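You operate a simulated robot arm through the tools that you are given. There is no shell and no other tool. Be economical: measure what you need, move in short steps, check, and stop when the job is done.

Carry out the task below with a simulated robot arm. There is one attempt and no reset: what you move stays moved.

## Task
Clamp the chassis, dial the mesh to the card's figure and lock it with the silver screw.
Fine: the driver is set already; put it back in its dock.

The check looks at the end state, three seconds after you hand in, the way a careful person would. Anything else that was tipped, shoved, dropped, spilled or broken makes it a failure.

## Robot
A 6-joint arm with a two-finger parallel gripper, fixed in place. Base frame: the origin is at the foot of the arm, x ahead of it, y to its left, z up; the work surface is at about z = 0. Lengths are in cm, angles in rad, forces in N, time in s.
With the tool pointing down near the work surface it reaches from about 14 to 58 cm from the base axis. Its first joint turns from -1.152 to 1.152 rad. Payload 2.1 kg.
The tool frame sits at the grasp point between the pads (the TCP): z along the fingers, y along the line on which they close. The tips reach 3 cm beyond it. The gripper opens to 9.4 cm. The fingers are 2.8 cm wide and 1 cm thick; the gripper's body (5 by 9.6 cm) begins 5.5 cm behind the TCP.
Orientation is told as [roll, pitch, yaw] about the base's x, y, z axes, in that order, counted from this pose: with the fingers straight down and closing along the base's y, the tool's x points along the base's -x, its y along +y and its z along -z.

## Interface
- The arm moves only by the tool arm_command. Its argument "targets" is a list that holds one entry, the list of rows, each a list of 6 numbers: the shift along the tool's x, y, z in units of 30 mm (1.0 is 30 mm), then the turn, a rotation vector about the tool's x, y, z in units of 8 degrees (1.0 is 8 degrees). In form: [[[dx, dy, dz, rx, ry, rz], ...]]. A call has 1 to 20 rows; each row shifts and turns the commanded pose from where the row before left it, along the tool's axes as they then stand. "fingers" is the finger opening in cm, from 0 to 9.4, set as the call begins (left out, the last holds). A call with a number of a shift or a turn outside -1 to 1 is refused whole. Rows are played at 5 a second. More than 5 cm and 0.15 rad between two rows, or a gripper value outside its range, and nothing of the call is played. Where a pose cannot be reached the arm comes as near as it can. A force on the tool above 50 N (or 10 N above the force at the start of the call, whichever is more), or a blocked arm, ends the call early, and 0.2 s more pass. The fingers move at their own pace (about 7.2 cm/s each) and stop on an object; they squeeze with about 26 N. The grip force told is the motor's: it shows also when the fingers shut on nothing. Time passes only in rows, and 0.2 s behind the last, so rows that do not move let the fingers close. It gives the time, the measured TCP pose, the force on the tool (base axes), the opening and the grip force at its end, in the units of the frame above (readings bear some noise), and new pictures: "views" is both (left out), scene, wrist or none.
- Cameras (640 x 400 px; columns grow to the right, rows downward): "scene" is fixed at [4.27, -36.25, 49.09]; the picture's right is [0.87, -0.49, 0.00], its down [-0.25, -0.44, -0.86] and it looks along [0.43, 0.75, -0.50] (base axes); focal length 269 px, centre (320, 200). "wrist" rides on the gripper at [7.6, 1.4, -10.2] in the tool frame; the picture's right is [-0.18, 0.98, 0.00], its down [-0.75, -0.14, -0.64] and it looks along [-0.63, -0.12, 0.77] (tool axes); focal length 243 px, centre (320, 200). There is no depth. A picture from a camera that has moved, and an enlarged one, comes with that camera's place and axes in the base frame and with its lens.
- enlarge(camera, box): a new picture of the part [left, top, right, bottom] of that camera's present view, enlarged. It takes no simulated time.
- sign_off(): hands the job in; it is judged then, once.

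Go step by step. Nothing tells you positions but the pictures and the camera data: compare them with the known pose of the tool, close in by small moves and look again before you grip or let go. The budget is 120 turns and 200 pictures, counting those below and the enlarged ones. Unless the task says otherwise, let go and move clear before handing in, and close with one line.

The tools are called after "Request:" as a command line: name --argument value ..., lists and objects as JSON in quotes. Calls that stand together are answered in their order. arm_command: Moves the arm, as the interface text tells. Its arguments: {"type":"object","properties":{"targets":{"type":"array","items":{"type":"array","items":{"type":"array","items":{"type":"number"}}}},"fingers":{"type":"number"},"views":{"type":"string","enum":["both","scene","wrist","none"]}},"required":["targets"]} The other tools are called the same way: enlarge (camera, box) takes an enlarged picture of a part of a camera's view; sign_off () hands the job in.

At the start:

```text
time: 0.0
position: [30.29, 5.74, 35.57]
orientation: [0.0, 0.0, -0.001]
force: [0.3, 0.0, -0.4]
width: 9.38
grip_force: 0.0
```

scene: 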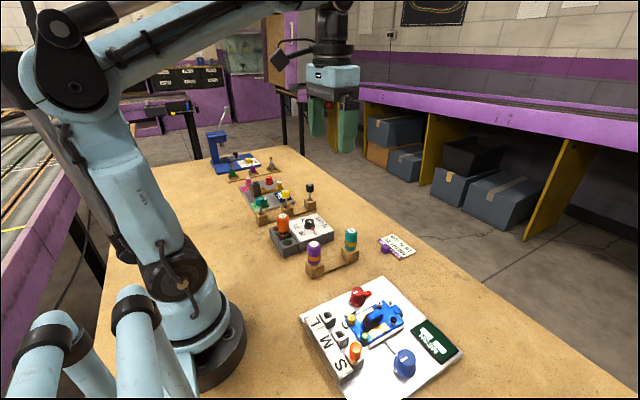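
wrist: 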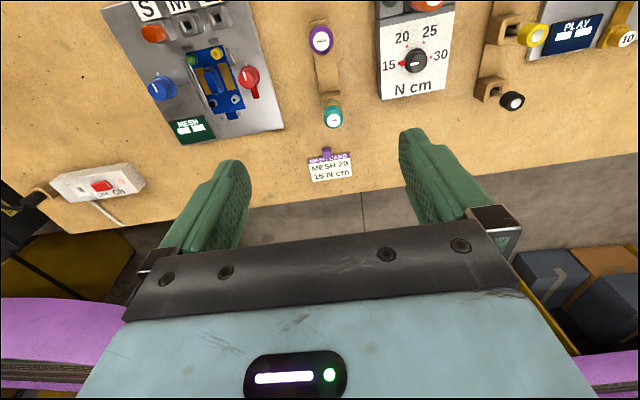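

I see a chassis fixture on a white panel with a red and blue knob, a mesh display, a card, drivers in a dock and a torque setter. I'll enlarge for details first.

Request:
enlarge --camera "scene" --box '[290, 260, 480, 400]'

Request:
enlarge --camera "wrist" --box '[120, 0, 360, 200]'

Request:
enlarge --camera "scene" --box '[190, 120, 430, 290]'

Request:
enlarge --camera "wrist" --box '[280, 0, 640, 200]'

```text
2.86 times, centred on (385, 330) of scene
camera zoom: at [4.27, -36.25, 49.09], right [0.87, -0.49, 0.0], down [-0.25, -0.44, -0.86], along [0.43, 0.75, -0.5], focal length 768 px, centre (134, -171)
```

zoom: 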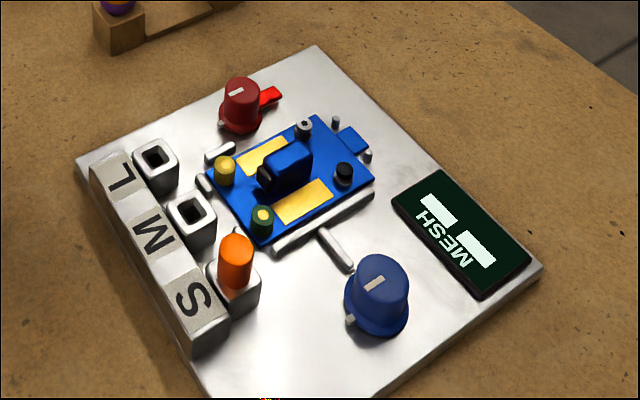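

```text
2.00 times, centred on (240, 100) of wrist
camera zoom: at [22.61, 7.05, 45.65], right [0.18, 0.98, 0.0], down [0.75, -0.14, 0.64], along [0.63, -0.12, -0.77], focal length 485 px, centre (480, 400)
```

zoom: 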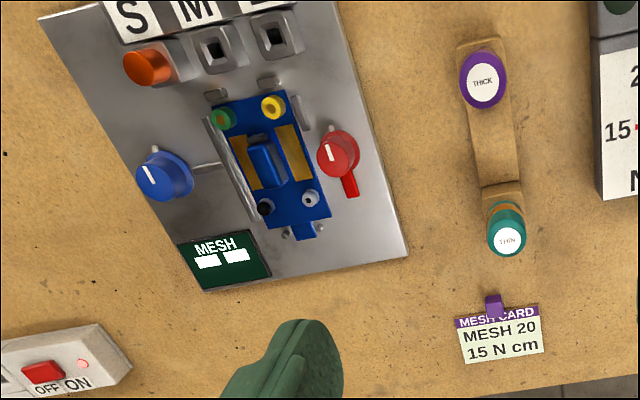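

```text
2.35 times, centred on (310, 205) of scene
camera zoom: at [4.27, -36.25, 49.09], right [0.87, -0.49, 0.0], down [-0.25, -0.44, -0.86], along [0.43, 0.75, -0.5], focal length 632 px, centre (344, 188)
```

zoom: 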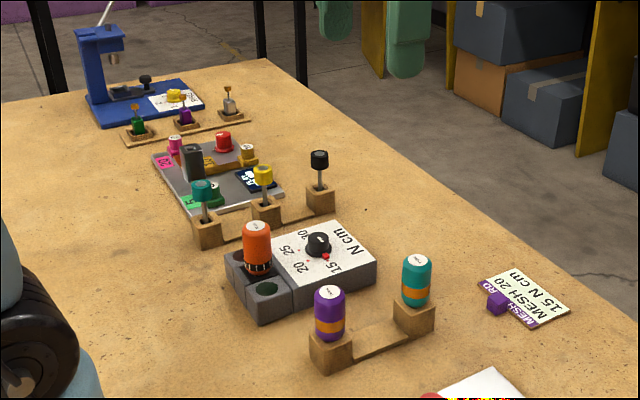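

```text
1.78 times, centred on (460, 100) of wrist
camera zoom: at [22.61, 7.05, 45.65], right [0.18, 0.98, 0.0], down [0.75, -0.14, 0.64], along [0.63, -0.12, -0.77], focal length 431 px, centre (71, 378)
```

zoom: 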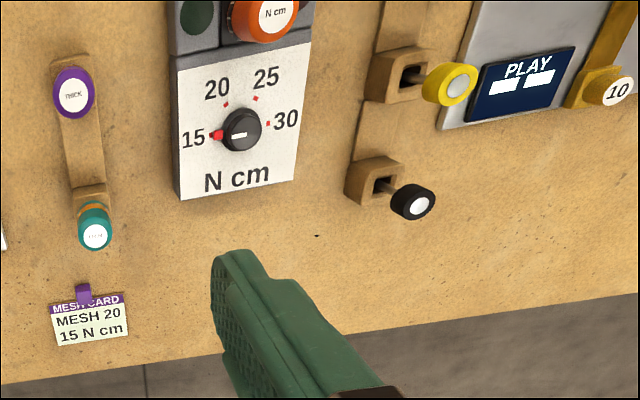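

The card says MESH 20, 15 N cm; the fixture is near (30, -13). I'll move over it for a closer view.

Request:
arm_command --targets '[[[0.57, -0.95, 0.4, 0, 0, 0], [0.57, -0.95, 0.4, 0, 0, 0], [0.57, -0.95, 0.4, 0, 0, 0], [0.57, -0.95, 0.4, 0, 0, 0], [0.57, -0.95, 0.4, 0, 0, 0], [0.57, -0.95, 0.4, 0, 0, 0], [0, 0, 0, 0, 0, 0]]]' --views "both"

```text
time: 1.6
position: [20.03, -11.36, 28.11]
orientation: [-0.001, 0.0, -0.002]
force: [0.0, 0.0, 0.7]
width: 9.37
grip_force: 0.1
camera wrist: at [12.34, -10.01, 38.24], right [0.18, 0.98, 0.0], down [0.75, -0.14, 0.64], along [0.63, -0.12, -0.77], focal length 243 px, centre (320, 200)
```

scene: 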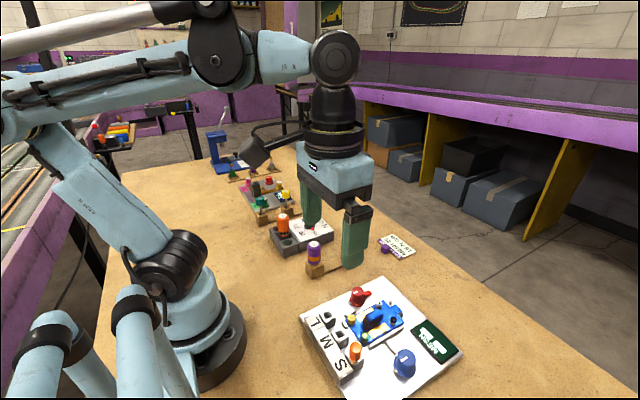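
wrist: 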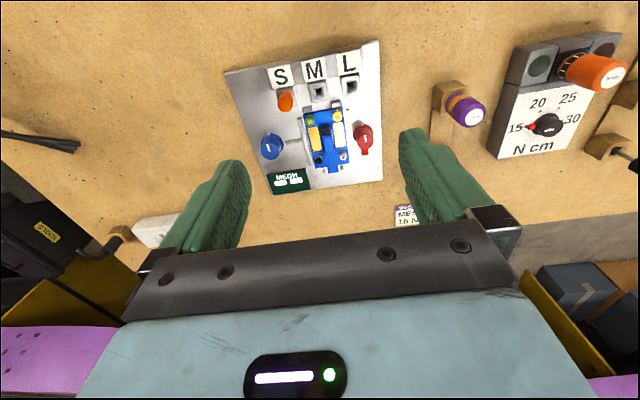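

Request:
enlarge --camera "wrist" --box '[220, 50, 396, 200]'

Request:
enlarge --camera "wrist" --box '[420, 20, 640, 180]'

Request:
enlarge --camera "scene" --box '[335, 280, 425, 340]'

```text
2.67 times, centred on (308, 125) of wrist
camera zoom: at [12.34, -10.01, 38.24], right [0.18, 0.98, 0.0], down [0.75, -0.14, 0.64], along [0.63, -0.12, -0.77], focal length 647 px, centre (352, 400)
```

zoom: 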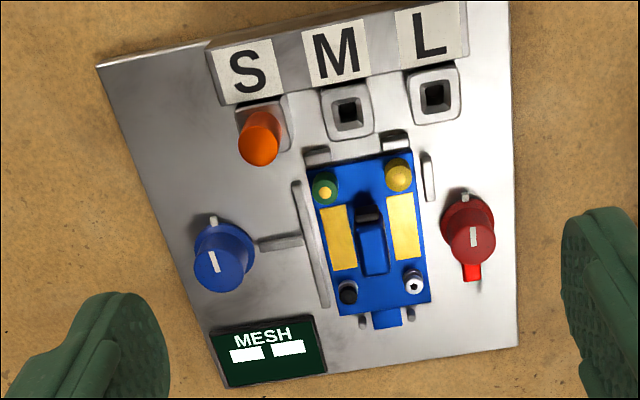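

```text
2.50 times, centred on (530, 100) of wrist
camera zoom: at [12.34, -10.01, 38.24], right [0.18, 0.98, 0.0], down [0.75, -0.14, 0.64], along [0.63, -0.12, -0.77], focal length 606 px, centre (-205, 450)
```

zoom: 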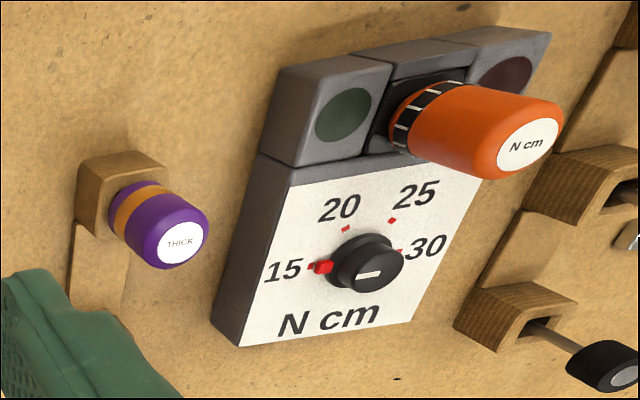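

```text
6.67 times, centred on (380, 310) of scene
camera zoom: at [4.27, -36.25, 49.09], right [0.87, -0.49, 0.0], down [-0.25, -0.44, -0.86], along [0.43, 0.75, -0.5], focal length 1791 px, centre (-80, -533)
```

zoom: 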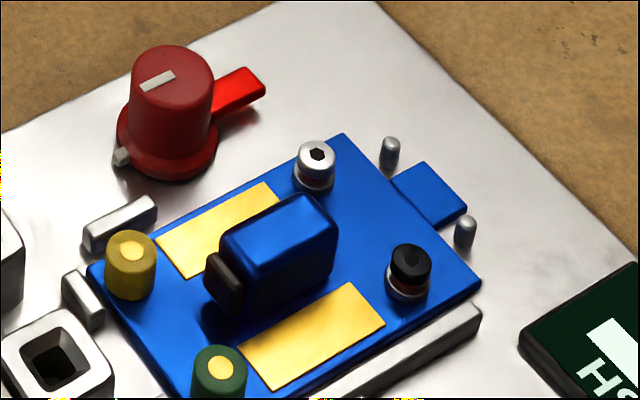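

The silver and black hex screws sit at the chassis' far end. The red knob with its lever is the clamp, at about (29.8, -5.8). I'll descend above it to check.

Request:
arm_command --targets '[[[-0.543, 0.309, 0.784, 0, 0, 0], [-0.543, 0.309, 0.784, 0, 0, 0], [-0.543, 0.309, 0.784, 0, 0, 0], [-0.543, 0.309, 0.784, 0, 0, 0], [-0.543, 0.309, 0.784, 0, 0, 0], [-0.543, 0.309, 0.784, 0, 0, 0], [0, 0, 0, 0, 0, 0]]]' --views "both" --fingers 5

```text
time: 3.2
position: [29.93, -5.71, 14.19]
orientation: [0.001, 0.0, -0.002]
force: [-0.4, 0.5, 0.3]
width: 4.99
grip_force: 0.0
camera wrist: at [22.27, -4.37, 24.17], right [0.19, 0.98, 0.0], down [0.75, -0.14, 0.64], along [0.63, -0.12, -0.77], focal length 243 px, centre (320, 200)
```

scene: 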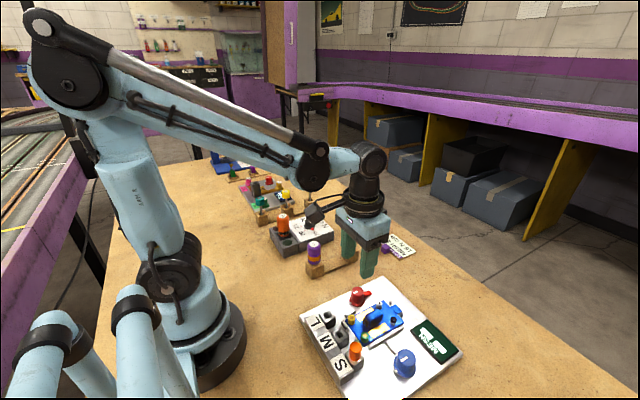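
wrist: 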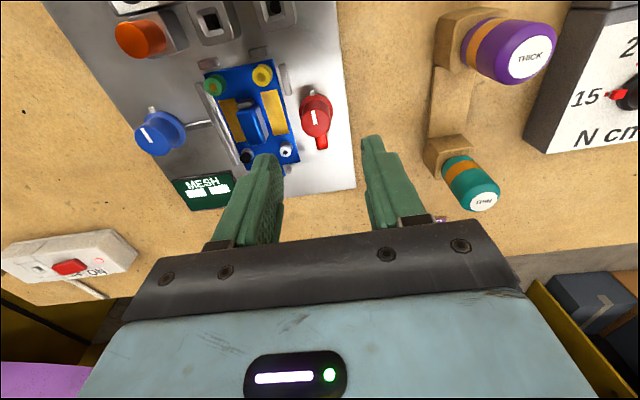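

Request:
enlarge --camera "wrist" --box '[180, 50, 360, 200]'

```text
2.67 times, centred on (270, 125) of wrist
camera zoom: at [22.27, -4.37, 24.17], right [0.19, 0.98, 0.0], down [0.75, -0.14, 0.64], along [0.63, -0.12, -0.77], focal length 647 px, centre (453, 400)
```

zoom: 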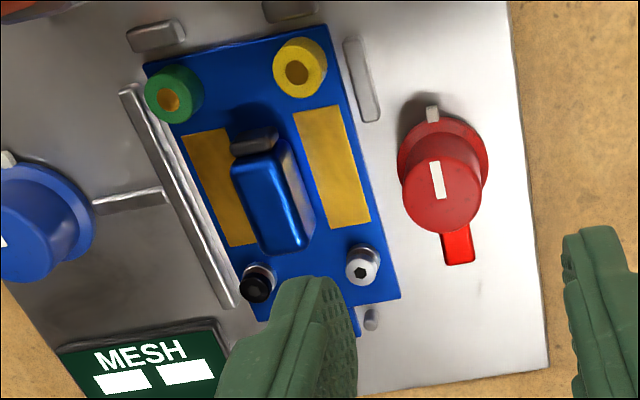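

The red cap is centred near (29.7, -6.1), top about z 5. I'll lower partway and recheck.

Request:
arm_command --targets '[[[0.08, -0.13, 0, 0, 0, 0], [0, 0, 0.6, 0, 0, 0], [0, 0, 0.6, 0, 0, 0], [0, 0, 0.6, 0, 0, 0], [0, 0, 0, 0, 0, 0]]]' --views "both"

Request:
enlarge --camera "scene" --box '[310, 210, 440, 320]'

Request:
enlarge --camera "wrist" --box '[220, 50, 400, 200]'

```text
time: 4.4
position: [29.67, -6.13, 8.88]
orientation: [-0.001, 0.001, 0.001]
force: [-0.4, 0.6, 0.5]
width: 5.03
grip_force: 0.0
camera wrist: at [22.0, -4.87, 18.87], right [0.18, 0.98, 0.0], down [0.75, -0.14, 0.64], along [0.63, -0.12, -0.77], focal length 243 px, centre (320, 200)
```

scene: 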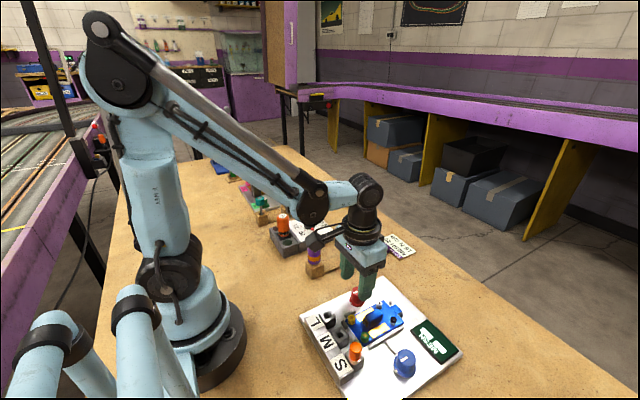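
wrist: 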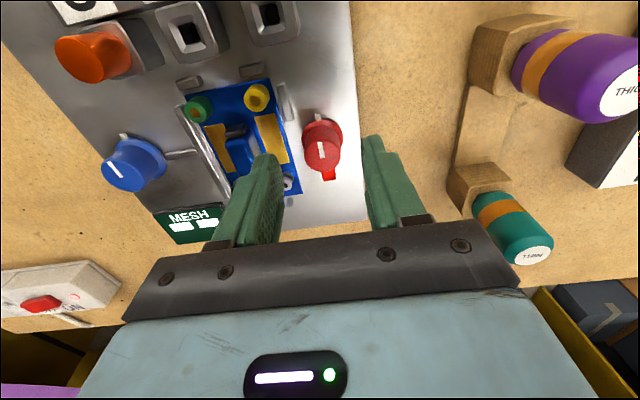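

```text
3.64 times, centred on (375, 265) of scene
camera zoom: at [4.27, -36.25, 49.09], right [0.87, -0.49, 0.0], down [-0.25, -0.44, -0.86], along [0.43, 0.75, -0.5], focal length 977 px, centre (120, -36)
```

zoom: 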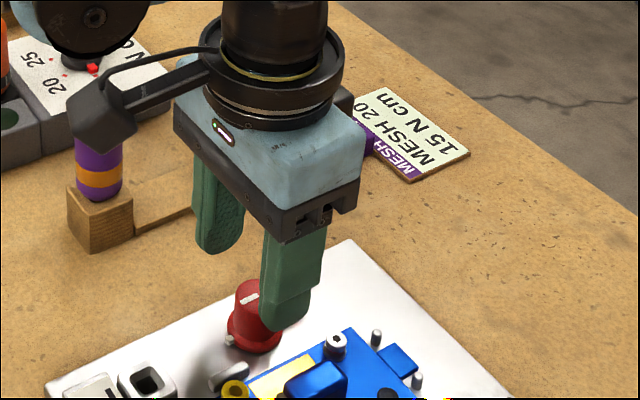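

```text
2.67 times, centred on (310, 125) of wrist
camera zoom: at [22.0, -4.87, 18.87], right [0.18, 0.98, 0.0], down [0.75, -0.14, 0.64], along [0.63, -0.12, -0.77], focal length 647 px, centre (347, 400)
```

zoom: 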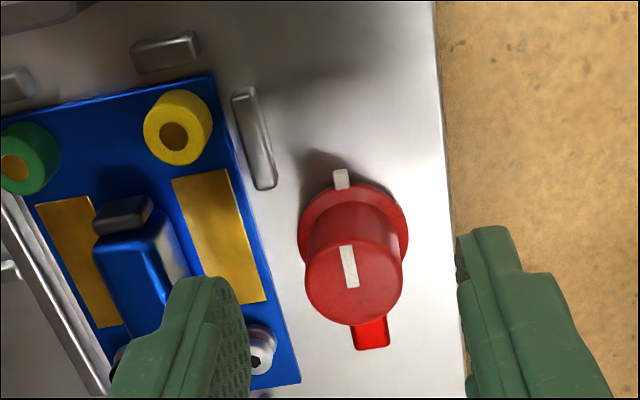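

Cap axis refines to about (29.9, -6.2). I'll narrow the opening, lower around the cap, and grip.

Request:
arm_command --targets '[[[-0.077, -0.03, 0, 0, 0, 0], [0, 0, 0.5, 0, 0, 0], [0, 0, 0.5, 0, 0, 0], [0, 0, 0, 0, 0, 0]]]' --fingers 4.0

Request:
enlarge --camera "scene" --box '[310, 230, 440, 340]'

Request:
enlarge --camera "wrist" --box '[220, 80, 400, 230]'

```text
time: 5.4
position: [29.88, -6.21, 5.86]
orientation: [0.0, -0.001, 0.0]
force: [-0.7, -0.6, -0.2]
width: 4.02
grip_force: 0.1
camera wrist: at [22.16, -4.94, 15.89], right [0.18, 0.98, 0.0], down [0.75, -0.14, 0.64], along [0.63, -0.12, -0.77], focal length 243 px, centre (320, 200)
```

scene: 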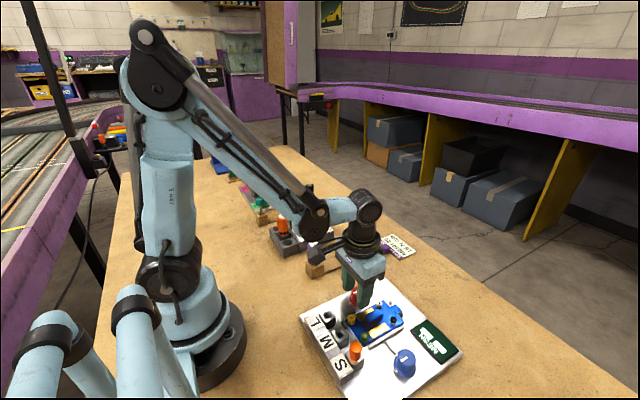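
wrist: 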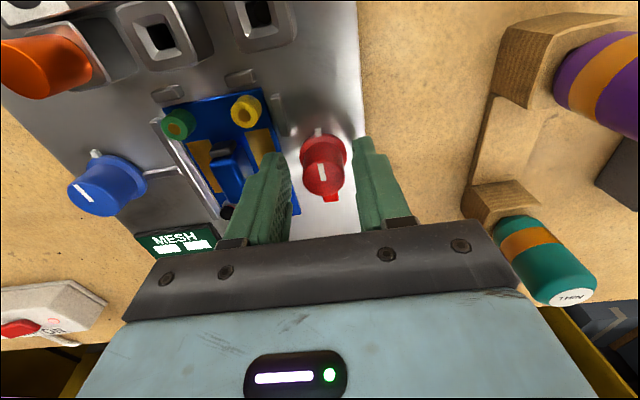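

```text
3.64 times, centred on (375, 285) of scene
camera zoom: at [4.27, -36.25, 49.09], right [0.87, -0.49, 0.0], down [-0.25, -0.44, -0.86], along [0.43, 0.75, -0.5], focal length 977 px, centre (120, -109)
```

zoom: 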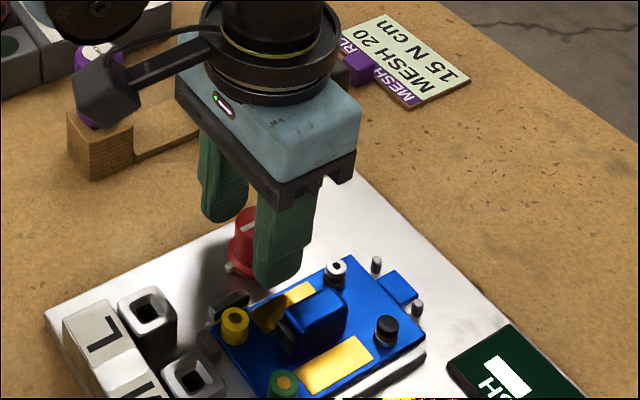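

```text
2.67 times, centred on (310, 155) of wrist
camera zoom: at [22.16, -4.94, 15.89], right [0.18, 0.98, 0.0], down [0.75, -0.14, 0.64], along [0.63, -0.12, -0.77], focal length 647 px, centre (347, 320)
```

zoom: 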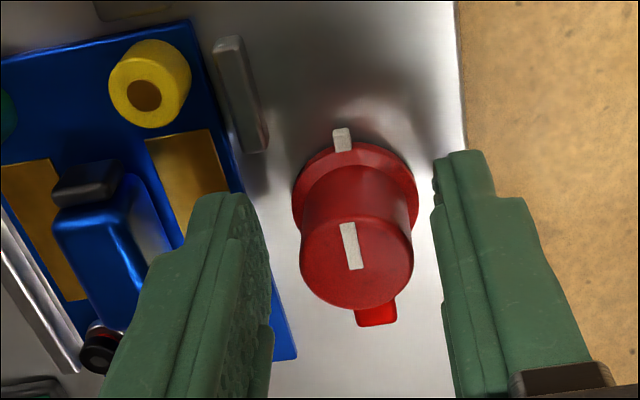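

The cap sits between the fingers, slightly to the right. I'll nudge and close.

Request:
arm_command --targets '[[[-0.03, 0.05, 0.1, 0, 0, 0], [0, 0, 0, 0, 0, 0]]]' --views "none"

Request:
arm_command --targets '[[[0, 0, 0, 0, 0, 0], [0, 0, 0, 0, 0, 0], [0, 0, 0, 0, 0, 0]]]' --fingers 1.0 --views "wrist"

```text
time: 6.0
position: [29.87, -6.13, 5.66]
orientation: [0.0, 0.0, 0.0]
force: [0.2, -0.4, 0.1]
width: 4.0
grip_force: 0.1
```

```text
time: 6.8
position: [29.91, -6.15, 5.57]
orientation: [0.001, -0.001, -0.002]
force: [0.5, -6.6, -5.1]
width: 2.54
grip_force: 45.1
camera wrist: at [22.23, -4.82, 15.59], right [0.19, 0.98, 0.0], down [0.75, -0.14, 0.64], along [0.63, -0.12, -0.77], focal length 243 px, centre (320, 200)
```

wrist: 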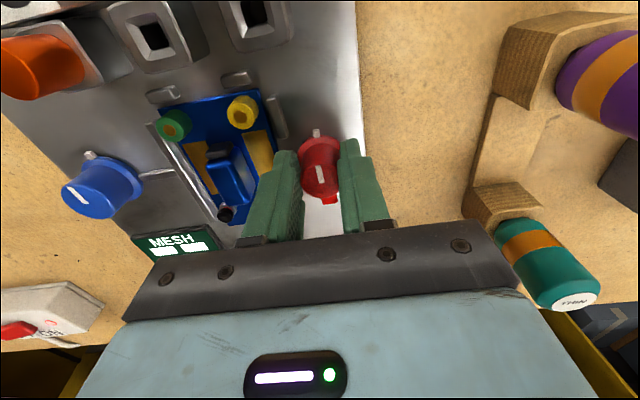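

Gripped at 2.54 cm. Now I'll turn clockwise from above (lever toward the chassis) by 24° and look.

Request:
arm_command --targets '[[[0, -0.02, 0, 0, 0, 0], [0, 0, 0, 0, 0, 1], [0, 0, 0, 0, 0, 1], [0, 0, 0, 0, 0, 1], [0, 0, 0, 0, 0, 0]]]' --views "both"

Request:
enlarge --camera "scene" --box '[310, 230, 470, 360]'

Request:
enlarge --camera "wrist" --box '[220, 80, 400, 230]'

```text
time: 8.0
position: [29.95, -6.17, 5.55]
orientation: [0.01, 0.003, -0.42]
force: [-1.0, 30.5, 21.1]
width: 2.55
grip_force: 45.2
camera wrist: at [23.52, -1.74, 15.63], right [0.57, 0.82, 0.01], down [0.63, -0.44, 0.64], along [0.53, -0.36, -0.77], focal length 243 px, centre (320, 200)
```

scene: 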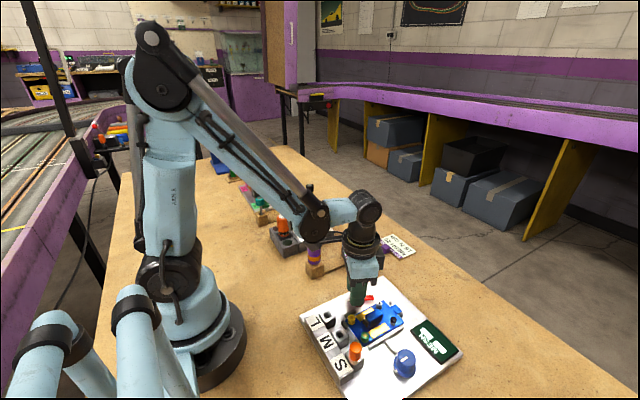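
wrist: 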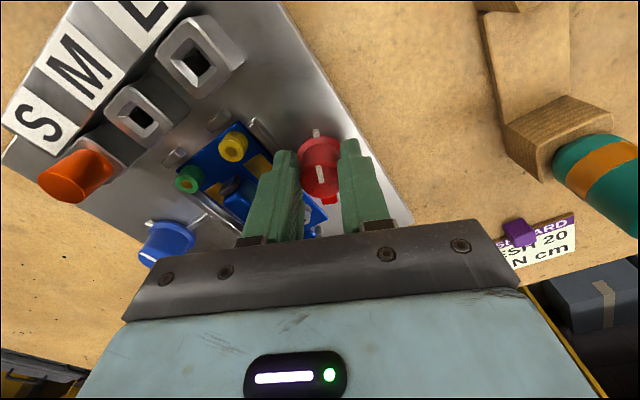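

```text
3.08 times, centred on (390, 295) of scene
camera zoom: at [4.27, -36.25, 49.09], right [0.87, -0.49, 0.0], down [-0.25, -0.44, -0.86], along [0.43, 0.75, -0.5], focal length 827 px, centre (105, -92)
```

zoom: 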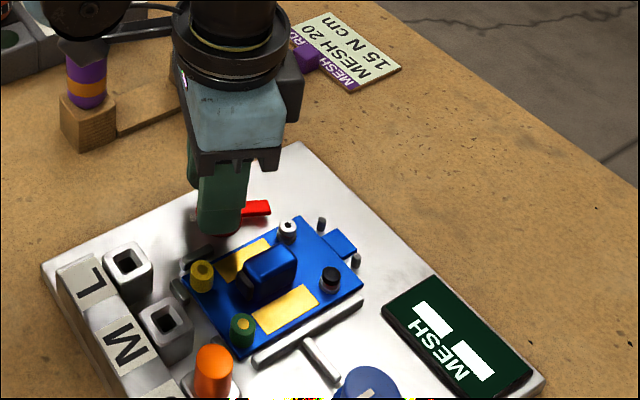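

```text
2.67 times, centred on (310, 155) of wrist
camera zoom: at [23.52, -1.74, 15.63], right [0.57, 0.82, 0.01], down [0.63, -0.44, 0.64], along [0.53, -0.36, -0.77], focal length 647 px, centre (347, 320)
```

zoom: 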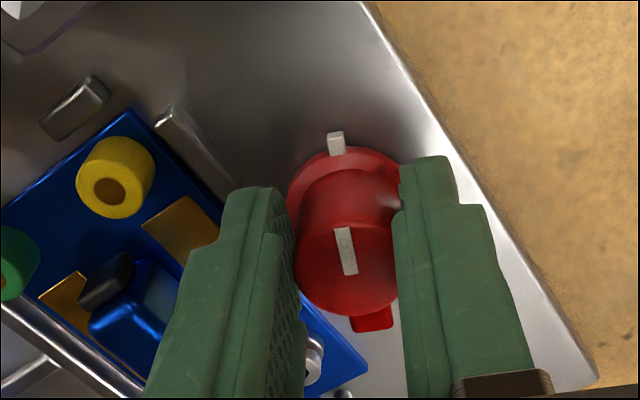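

The knob, its tick and its lever turn with the gripper, but the side force rose. I'll relax by a small shift and see the reading.

Request:
arm_command --targets '[[[0.014, 0.03, -0.05, 0, 0, 0], [0, 0, 0, 0, 0, 0]]]' --views "none"

```text
time: 8.6
position: [29.92, -6.09, 5.67]
orientation: [0.005, 0.0, -0.421]
force: [6.1, 20.8, -37.1]
width: 2.53
grip_force: 45.1
```

Request:
arm_command --targets '[[[0.025, 0.055, 0.03, 0, 0, 0], [0, 0, 0, 0, 0, 0]]]' --views "none"

```text
time: 9.2
position: [29.92, -5.96, 5.73]
orientation: [0.002, -0.004, -0.422]
force: [17.3, 8.2, -13.1]
width: 2.55
grip_force: 44.9
```

Request:
arm_command --targets '[[[-0.03, 0.02, 0.015, 0, 0, 0], [0, 0, 0, 0, 0, 1], [0, 0, 0, 0, 0, 1], [0, 0, 0, 0, 0, 0]]]' --views "none"

```text
time: 10.2
position: [29.99, -5.93, 5.69]
orientation: [0.004, -0.001, -0.698]
force: [10.9, 15.9, 36.1]
width: 2.56
grip_force: 45.1
```

Request:
arm_command --targets '[[[0, 0.02, -0.03, 0, 0, 0], [0, 0, 0, 0, 0, 1], [0, 0, 0, 0, 0, 1], [0, 0, 0, 0, 0, 0]]]' --views "both"

Request:
enlarge --camera "scene" --box '[310, 230, 470, 360]'

```text
time: 11.2
position: [30.17, -5.81, 5.68]
orientation: [0.009, 0.0, -0.979]
force: [29.5, 20.8, -35.3]
width: 2.6
grip_force: 44.9
camera wrist: at [26.94, 1.24, 15.75], right [0.92, 0.4, 0.01], down [0.3, -0.71, 0.64], along [0.26, -0.59, -0.77], focal length 243 px, centre (320, 200)
```

scene: 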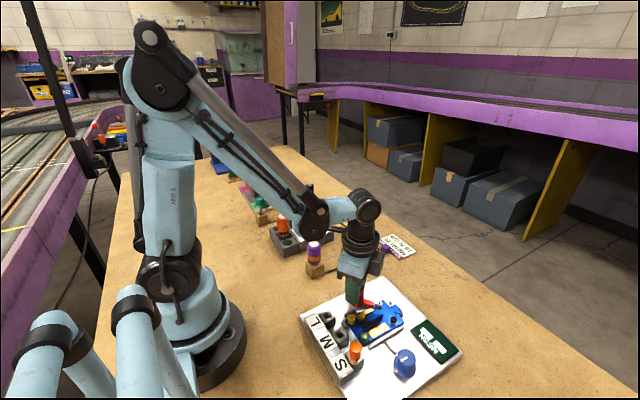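
wrist: 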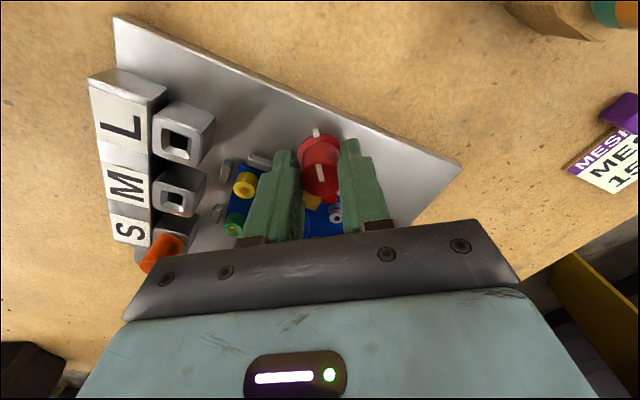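

```text
3.08 times, centred on (390, 295) of scene
camera zoom: at [4.28, -36.25, 49.08], right [0.87, -0.49, 0.0], down [-0.25, -0.44, -0.86], along [0.43, 0.75, -0.5], focal length 827 px, centre (105, -92)
```

zoom: 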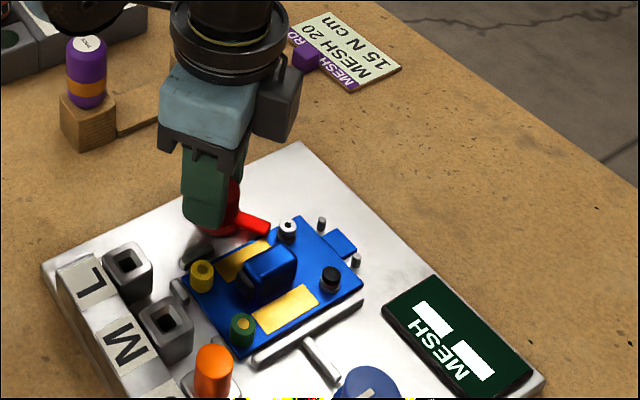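

The lever is almost at the chassis, but my grip is off the knob's axis (about 0.4 cm). I'll release slightly, recentre, and regrip.

Request:
arm_command --targets '[[[0, 0, 0, 0, 0, 0], [0, 0, 0, 0, 0, 0], [-0.05, -0.014, 0, 0, 0, 0], [-0.05, -0.014, 0, 0, 0, 0], [0, 0, 0, 0, 0, 0]]]' --fingers 3.1 --views "wrist"

Request:
enlarge --camera "wrist" --box '[220, 80, 400, 230]'

```text
time: 12.4
position: [30.04, -6.25, 5.71]
orientation: [0.0, 0.001, -0.978]
force: [0.1, 1.1, 0.2]
width: 3.18
grip_force: 1.0
camera wrist: at [26.98, 0.88, 15.73], right [0.92, 0.4, 0.0], down [0.3, -0.7, 0.64], along [0.25, -0.59, -0.77], focal length 243 px, centre (320, 200)
```

wrist: 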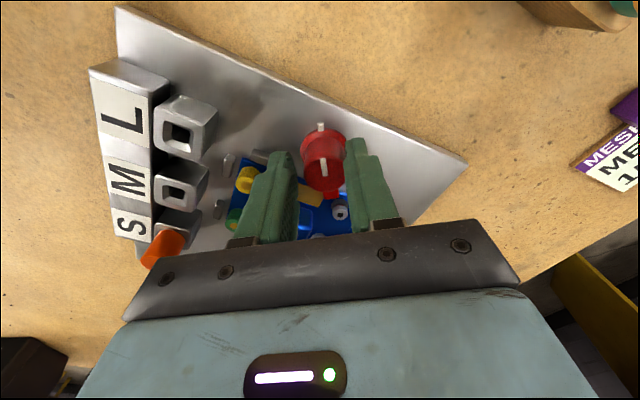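

```text
2.67 times, centred on (310, 155) of wrist
camera zoom: at [26.98, 0.88, 15.73], right [0.92, 0.4, 0.0], down [0.3, -0.7, 0.64], along [0.25, -0.59, -0.77], focal length 647 px, centre (347, 320)
```

zoom: 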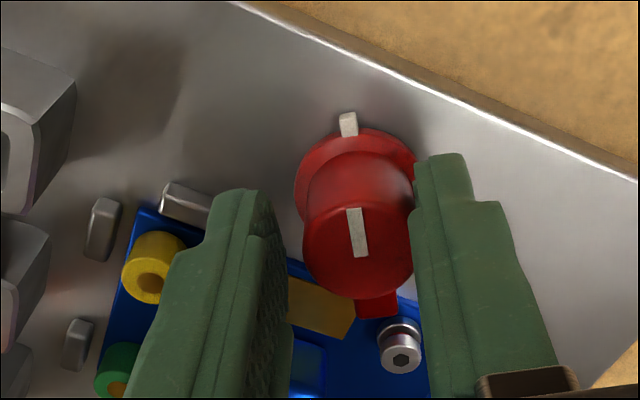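

Request:
arm_command --targets '[[[0, 0.08, 0, 0, 0, 0], [0, 0, 0, 0, 0, 0]]]' --views "none"

Request:
arm_command --targets '[[[0, 0, 0, 0, 0, 0], [0, 0, 0, 0, 0, 0], [0, 0, 0, 0, 0, 0]]]' --fingers 1.0 --views "none"

Request:
arm_command --targets '[[[0, 0, 0, 0, 0, 1], [0, 0, 0, 0, 0, 1], [0, 0, 0, 0, 0, 0]]]' --views "none"

```text
time: 13.0
position: [30.35, -6.05, 5.67]
orientation: [-0.001, 0.0, -0.981]
force: [-0.7, 0.0, 1.0]
width: 3.09
grip_force: 0.0
```

```text
time: 13.8
position: [30.42, -6.0, 5.71]
orientation: [0.0, -0.002, -0.978]
force: [8.1, 3.5, -4.4]
width: 2.58
grip_force: 44.7
```

```text
time: 14.6
position: [30.59, -6.01, 5.76]
orientation: [0.002, 0.002, -1.257]
force: [15.9, 7.6, -36.6]
width: 2.55
grip_force: 45.1
```

Request:
arm_command --targets '[[[0, 0.03, 0.025, 0, 0, 0], [0, 0, 0, 0, 0, 1], [0, 0, 0, 0, 0, 1], [0, 0, 0, 0, 0, 0]]]' --views "both"

Request:
enlarge --camera "scene" --box '[310, 230, 470, 360]'

```text
time: 15.6
position: [30.47, -6.04, 5.66]
orientation: [0.003, 0.0, -1.537]
force: [12.6, 15.4, 30.2]
width: 2.53
grip_force: 44.8
camera wrist: at [31.56, 1.6, 15.74], right [0.99, -0.15, 0.0], down [-0.12, -0.76, 0.64], along [-0.1, -0.63, -0.77], focal length 243 px, centre (320, 200)
```

scene: 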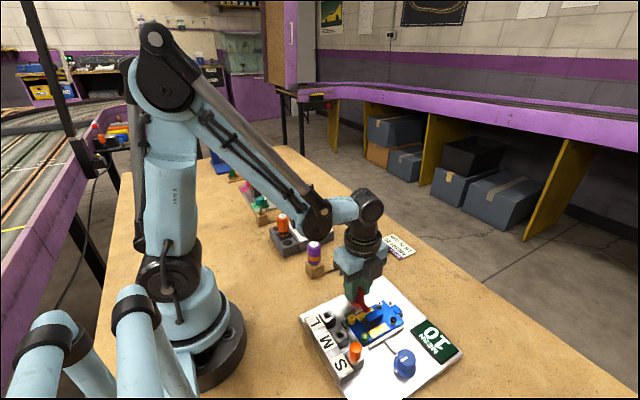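
wrist: 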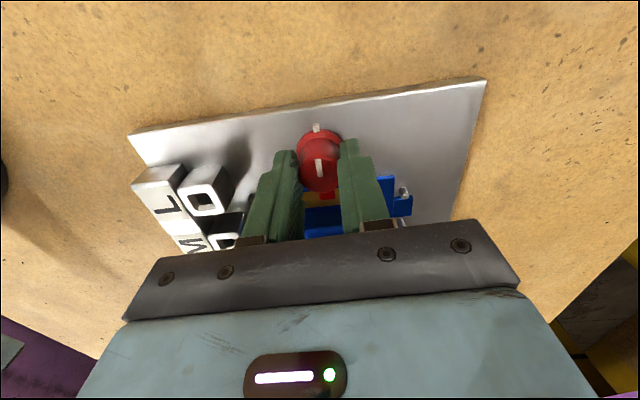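

```text
3.08 times, centred on (390, 295) of scene
camera zoom: at [4.26, -36.25, 49.09], right [0.87, -0.49, 0.0], down [-0.25, -0.44, -0.86], along [0.43, 0.75, -0.5], focal length 827 px, centre (105, -92)
```

zoom: 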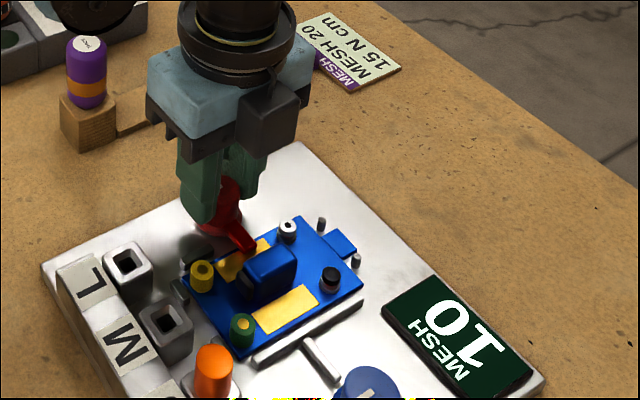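

The display now reads MESH 10, so the chassis is clamped. I'll finish to 90°, release and lift, turning back to zero yaw.

Request:
arm_command --targets '[[[0, 0, -0.02, 0, 0, 0.3], [0, 0, 0, 0, 0, 0]]]' --views "none"

Request:
arm_command --targets '[[[0, 0, 0, 0, 0, 0], [0, 0, 0, 0, 0, 0], [0, 0, -0.5, 0, 0, 0], [0, 0, -0.8, 0, 0, 0], [0, 0, -0.8, 0, 0, 0], [0, 0, 0, 0, 0, 0]]]' --views "both" --fingers 3.6

Request:
enlarge --camera "scene" --box '[310, 260, 470, 390]'

```text
time: 16.2
position: [30.58, -6.02, 5.62]
orientation: [0.003, -0.001, -1.58]
force: [22.3, 8.0, -12.0]
width: 2.57
grip_force: 45.2
```

```text
time: 17.6
position: [30.3, -6.16, 11.93]
orientation: [-0.001, 0.0, -1.576]
force: [-0.1, -0.6, 0.1]
width: 3.6
grip_force: 0.1
camera wrist: at [31.77, 1.38, 21.99], right [0.98, -0.19, 0.0], down [-0.15, -0.75, 0.64], along [-0.12, -0.63, -0.77], focal length 243 px, centre (320, 200)
```

scene: 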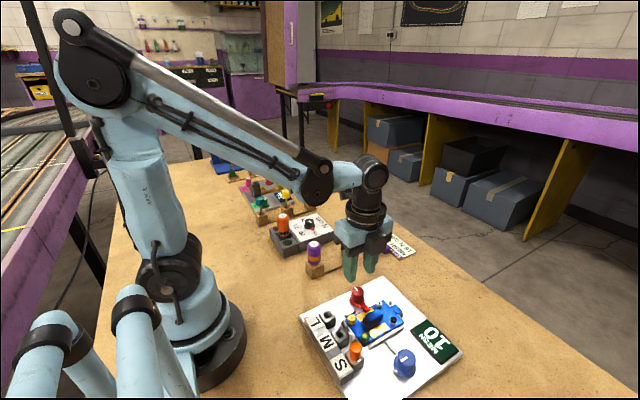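
wrist: 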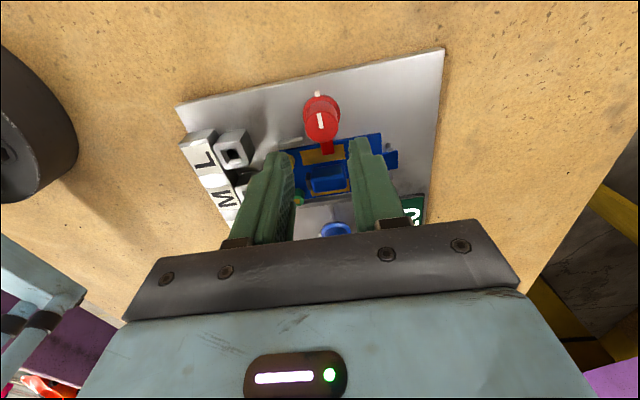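

```text
3.08 times, centred on (390, 325) of scene
camera zoom: at [4.27, -36.25, 49.09], right [0.87, -0.49, 0.0], down [-0.25, -0.44, -0.86], along [0.43, 0.75, -0.5], focal length 827 px, centre (105, -185)
```

zoom: 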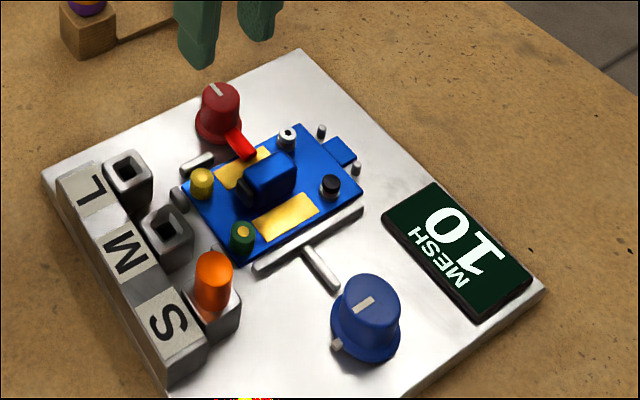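

Clamp done. Next I turn the wrist back and move above the blue mesh knob near (29.3, -21).

Request:
arm_command --targets '[[[0, 0, 0, 0, 0, -1], [0, 0, 0, 0, 0, -1], [0, 0, 0, 0, 0, -1], [0, 0, 0, 0, 0, -1], [0, 0, 0, 0, 0, -1], [0, 0, 0, 0, 0, -1], [0, 0, 0, 0, 0, -1], [0, 0, 0, 0, 0, -1], [0, 0, 0, 0, 0, -1], [0, 0, 0, 0, 0, -1], [0, 0, 0, 0, 0, -1], [0, 0, 0, 0, 0, -0.29], [0.055, -0.825, 0, 0, 0, 0], [0.055, -0.825, 0, 0, 0, 0], [0.055, -0.825, 0, 0, 0, 0], [0.055, -0.825, 0, 0, 0, 0], [0.055, -0.825, 0, 0, 0, 0], [0.055, -0.825, 0, 0, 0, 0], [0, 0, 0, 0, 0, 0]]]' --views "both" --fingers 4.2

Request:
enlarge --camera "wrist" --box '[220, 50, 400, 200]'

```text
time: 21.6
position: [29.52, -20.85, 11.96]
orientation: [0.0, 0.0, -0.001]
force: [-1.1, -0.1, -0.1]
width: 4.18
grip_force: 0.1
camera wrist: at [21.83, -19.42, 21.96], right [0.19, 0.98, 0.0], down [0.75, -0.14, 0.64], along [0.63, -0.12, -0.77], focal length 243 px, centre (320, 200)
```

scene: 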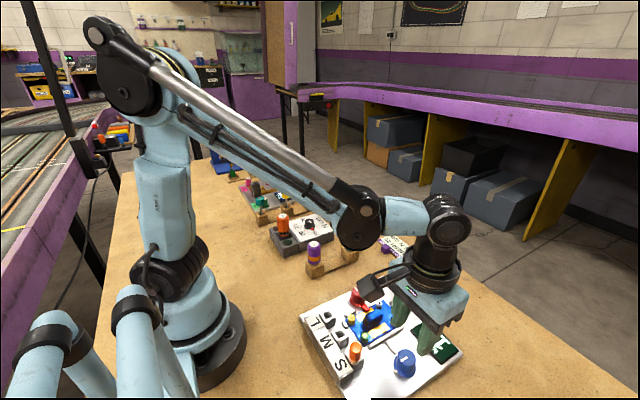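
wrist: 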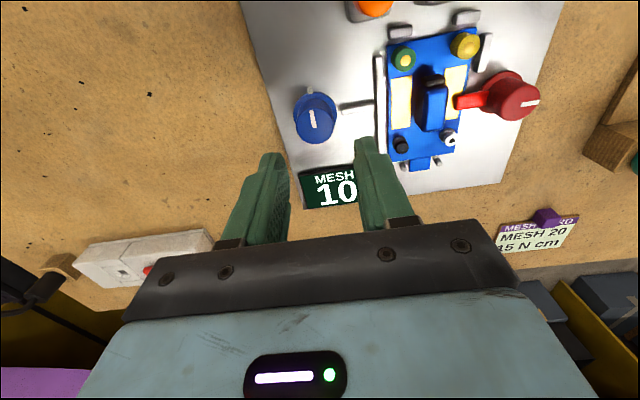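

```text
2.67 times, centred on (310, 125) of wrist
camera zoom: at [21.83, -19.42, 21.96], right [0.19, 0.98, 0.0], down [0.75, -0.14, 0.64], along [0.63, -0.12, -0.77], focal length 647 px, centre (347, 400)
```

zoom: 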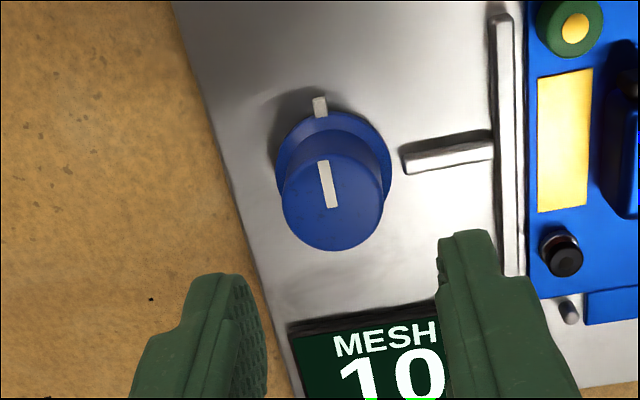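

Request:
arm_command --targets '[[[0.123, -0.083, 0, 0, 0, 0], [0, 0, 0.6, 0, 0, 0], [0, 0, 0.7, 0, 0, 0], [0, 0, 0, 0, 0, 0]]]' --views "wrist" --fingers 4.0

Request:
enlarge --camera "wrist" --box '[220, 80, 400, 230]'

```text
time: 22.6
position: [29.27, -21.05, 8.12]
orientation: [0.0, -0.001, -0.001]
force: [-0.7, -0.2, 0.1]
width: 4.0
grip_force: 0.0
camera wrist: at [21.49, -19.68, 18.05], right [0.19, 0.98, 0.0], down [0.75, -0.14, 0.64], along [0.63, -0.12, -0.77], focal length 243 px, centre (320, 200)
```

wrist: 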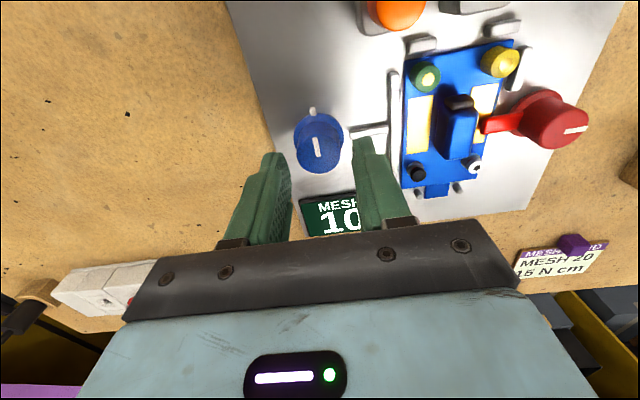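

```text
2.67 times, centred on (310, 155) of wrist
camera zoom: at [21.49, -19.68, 18.05], right [0.19, 0.98, 0.0], down [0.75, -0.14, 0.64], along [0.63, -0.12, -0.77], focal length 647 px, centre (347, 320)
```

zoom: 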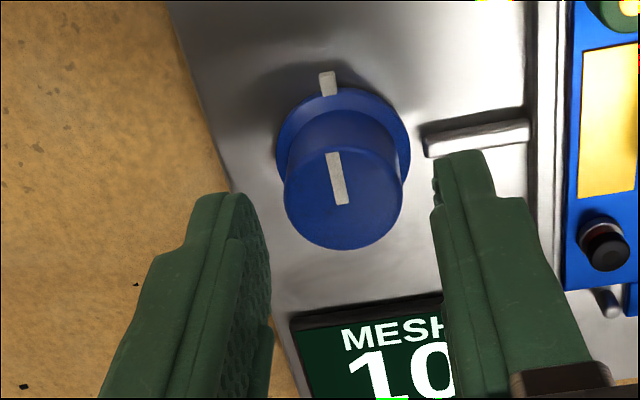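

Request:
arm_command --targets '[[[0.05, -0.02, 0.4, 0, 0, 0], [0, 0, 0.38, 0, 0, 0], [0, 0, 0, 0, 0, 0]]]' --views "wrist"

Request:
enlarge --camera "wrist" --box '[220, 80, 400, 230]'

```text
time: 23.4
position: [28.9, -21.16, 5.73]
orientation: [-0.001, -0.001, -0.002]
force: [-0.4, -1.2, 0.6]
width: 4.01
grip_force: 0.0
camera wrist: at [21.2, -19.81, 15.75], right [0.19, 0.98, 0.0], down [0.75, -0.14, 0.64], along [0.63, -0.12, -0.77], focal length 243 px, centre (320, 200)
```

wrist: 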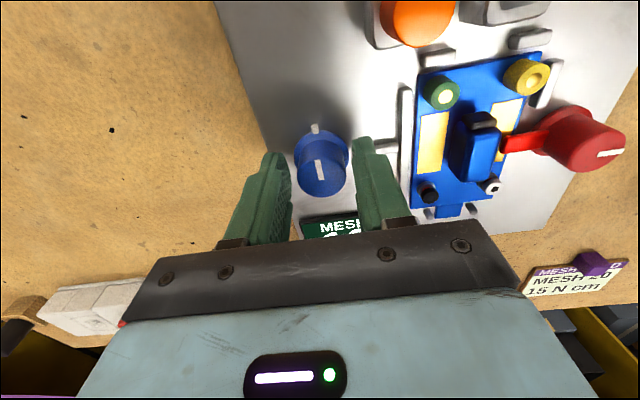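

```text
2.67 times, centred on (310, 155) of wrist
camera zoom: at [21.2, -19.81, 15.75], right [0.19, 0.98, 0.0], down [0.75, -0.14, 0.64], along [0.63, -0.12, -0.77], focal length 647 px, centre (347, 320)
```

zoom: 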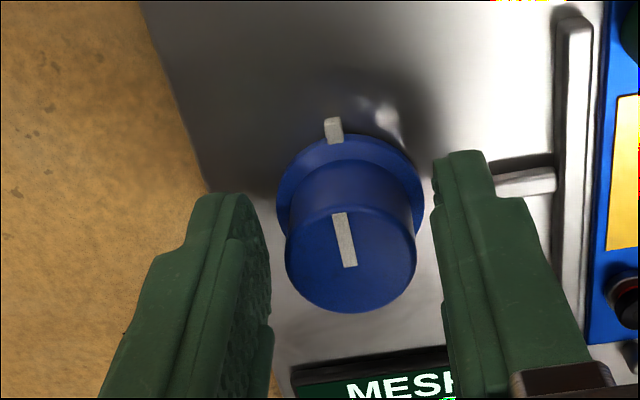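

Request:
arm_command --targets '[[[-0.02, 0, 0, 0, 0, 0], [0, 0, 0, 0, 0, 0], [0, 0, 0, 0, 0, 0], [0, 0, 0, 0, 0, 0]]]' --views "none" --fingers 1.5

Request:
arm_command --targets '[[[0, 0, 0, 0, 0, 1], [0, 0, 0, 0, 0, 0]]]' --views "scene"

Request:
enlarge --camera "scene" --box '[340, 270, 480, 390]'

```text
time: 24.4
position: [28.97, -21.13, 5.81]
orientation: [-0.001, 0.002, -0.002]
force: [-13.0, 2.1, 26.9]
width: 2.96
grip_force: 44.7
```

```text
time: 25.0
position: [28.89, -21.25, 5.61]
orientation: [0.003, 0.003, -0.143]
force: [-15.7, 10.7, 23.5]
width: 2.96
grip_force: 45.2
```

scene: 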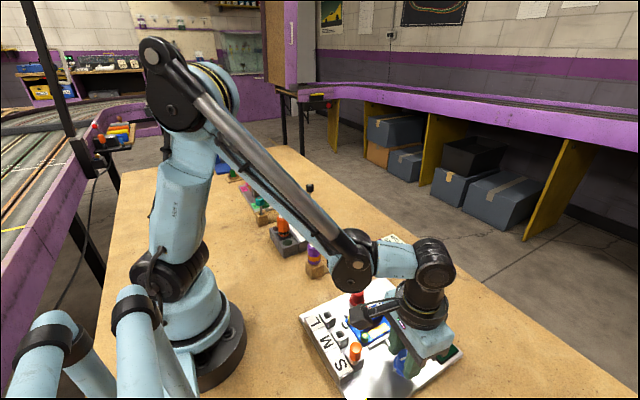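

```text
3.33 times, centred on (410, 330) of scene
camera zoom: at [4.27, -36.25, 49.09], right [0.87, -0.49, 0.0], down [-0.25, -0.44, -0.86], along [0.43, 0.75, -0.5], focal length 896 px, centre (20, -233)
```

zoom: 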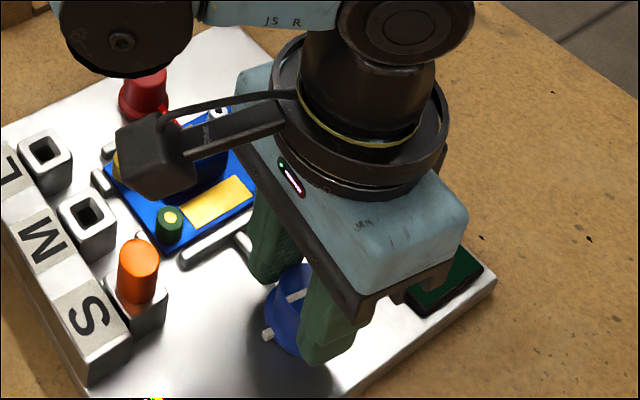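

Request:
arm_command --targets '[[[0, 0, -0.03, 0, 0, 0], [0, 0, 0, 0, 0, 0]]]' --views "wrist"

Request:
enlarge --camera "wrist" --box '[260, 100, 420, 240]'

```text
time: 25.6
position: [28.89, -21.08, 5.66]
orientation: [0.001, 0.0, -0.139]
force: [-8.7, 7.6, -34.6]
width: 2.98
grip_force: 44.9
camera wrist: at [21.51, -18.71, 15.77], right [0.32, 0.95, 0.0], down [0.73, -0.25, 0.64], along [0.61, -0.2, -0.77], focal length 243 px, centre (320, 200)
```

wrist: 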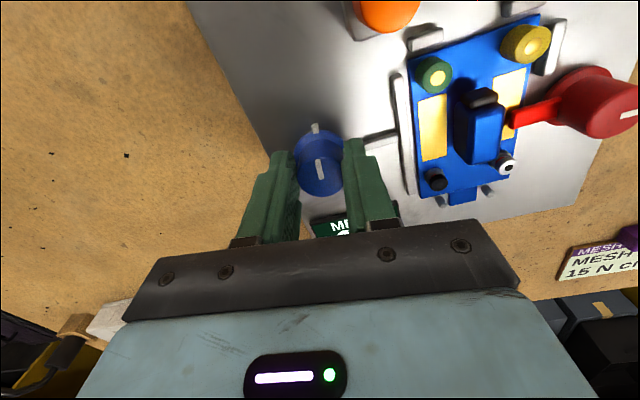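

```text
2.86 times, centred on (340, 170) of wrist
camera zoom: at [21.51, -18.71, 15.77], right [0.32, 0.95, 0.0], down [0.73, -0.25, 0.64], along [0.61, -0.2, -0.77], focal length 693 px, centre (263, 286)
```

zoom: 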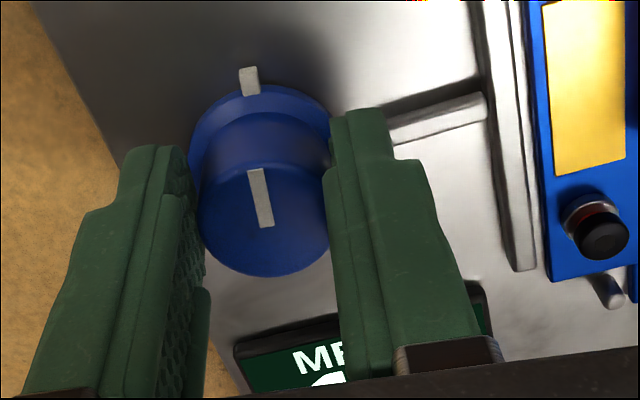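

The number is hidden by the hand, so I'll turn to 24°, let go, rise and read.

Request:
arm_command --targets '[[[0, 0, 0.02, 0, 0, 1], [0, 0, 0, 0, 0, 1], [0, 0, 0, 0, 0, 0]]]' --views "none"

Request:
arm_command --targets '[[[0, 0, 0, 0, 0, 0], [0, 0, 0, 0, 0, 0], [0, 0, -0.5, 0, 0, 0], [0, 0, -0.9, 0, 0, 0], [0, 0, -0.9, 0, 0, 0], [0, 0, 0, 0, 0, 0]]]' --views "wrist" --fingers 4.0

```text
time: 26.4
position: [28.85, -21.12, 5.85]
orientation: [0.007, 0.005, -0.422]
force: [-7.0, 33.0, 1.1]
width: 2.97
grip_force: 44.5
```

```text
time: 27.8
position: [28.99, -21.25, 12.54]
orientation: [-0.001, 0.0, -0.42]
force: [0.5, -0.4, -0.3]
width: 3.99
grip_force: 0.1
camera wrist: at [22.54, -16.84, 22.59], right [0.57, 0.82, 0.0], down [0.63, -0.44, 0.64], along [0.53, -0.37, -0.77], focal length 243 px, centre (320, 200)
```

wrist: 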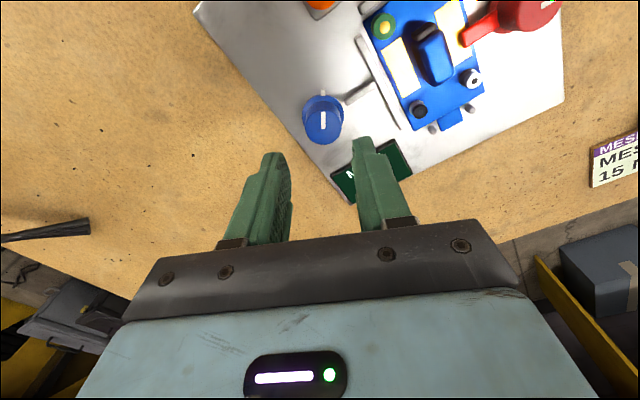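

Request:
enlarge --camera "scene" --box '[340, 270, 480, 390]'

```text
3.33 times, centred on (410, 330) of scene
camera zoom: at [4.27, -36.25, 49.09], right [0.87, -0.49, 0.0], down [-0.25, -0.44, -0.86], along [0.43, 0.75, -0.5], focal length 896 px, centre (20, -233)
```

zoom: 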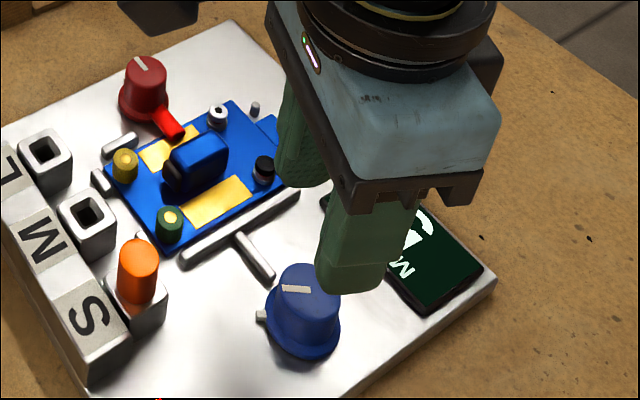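

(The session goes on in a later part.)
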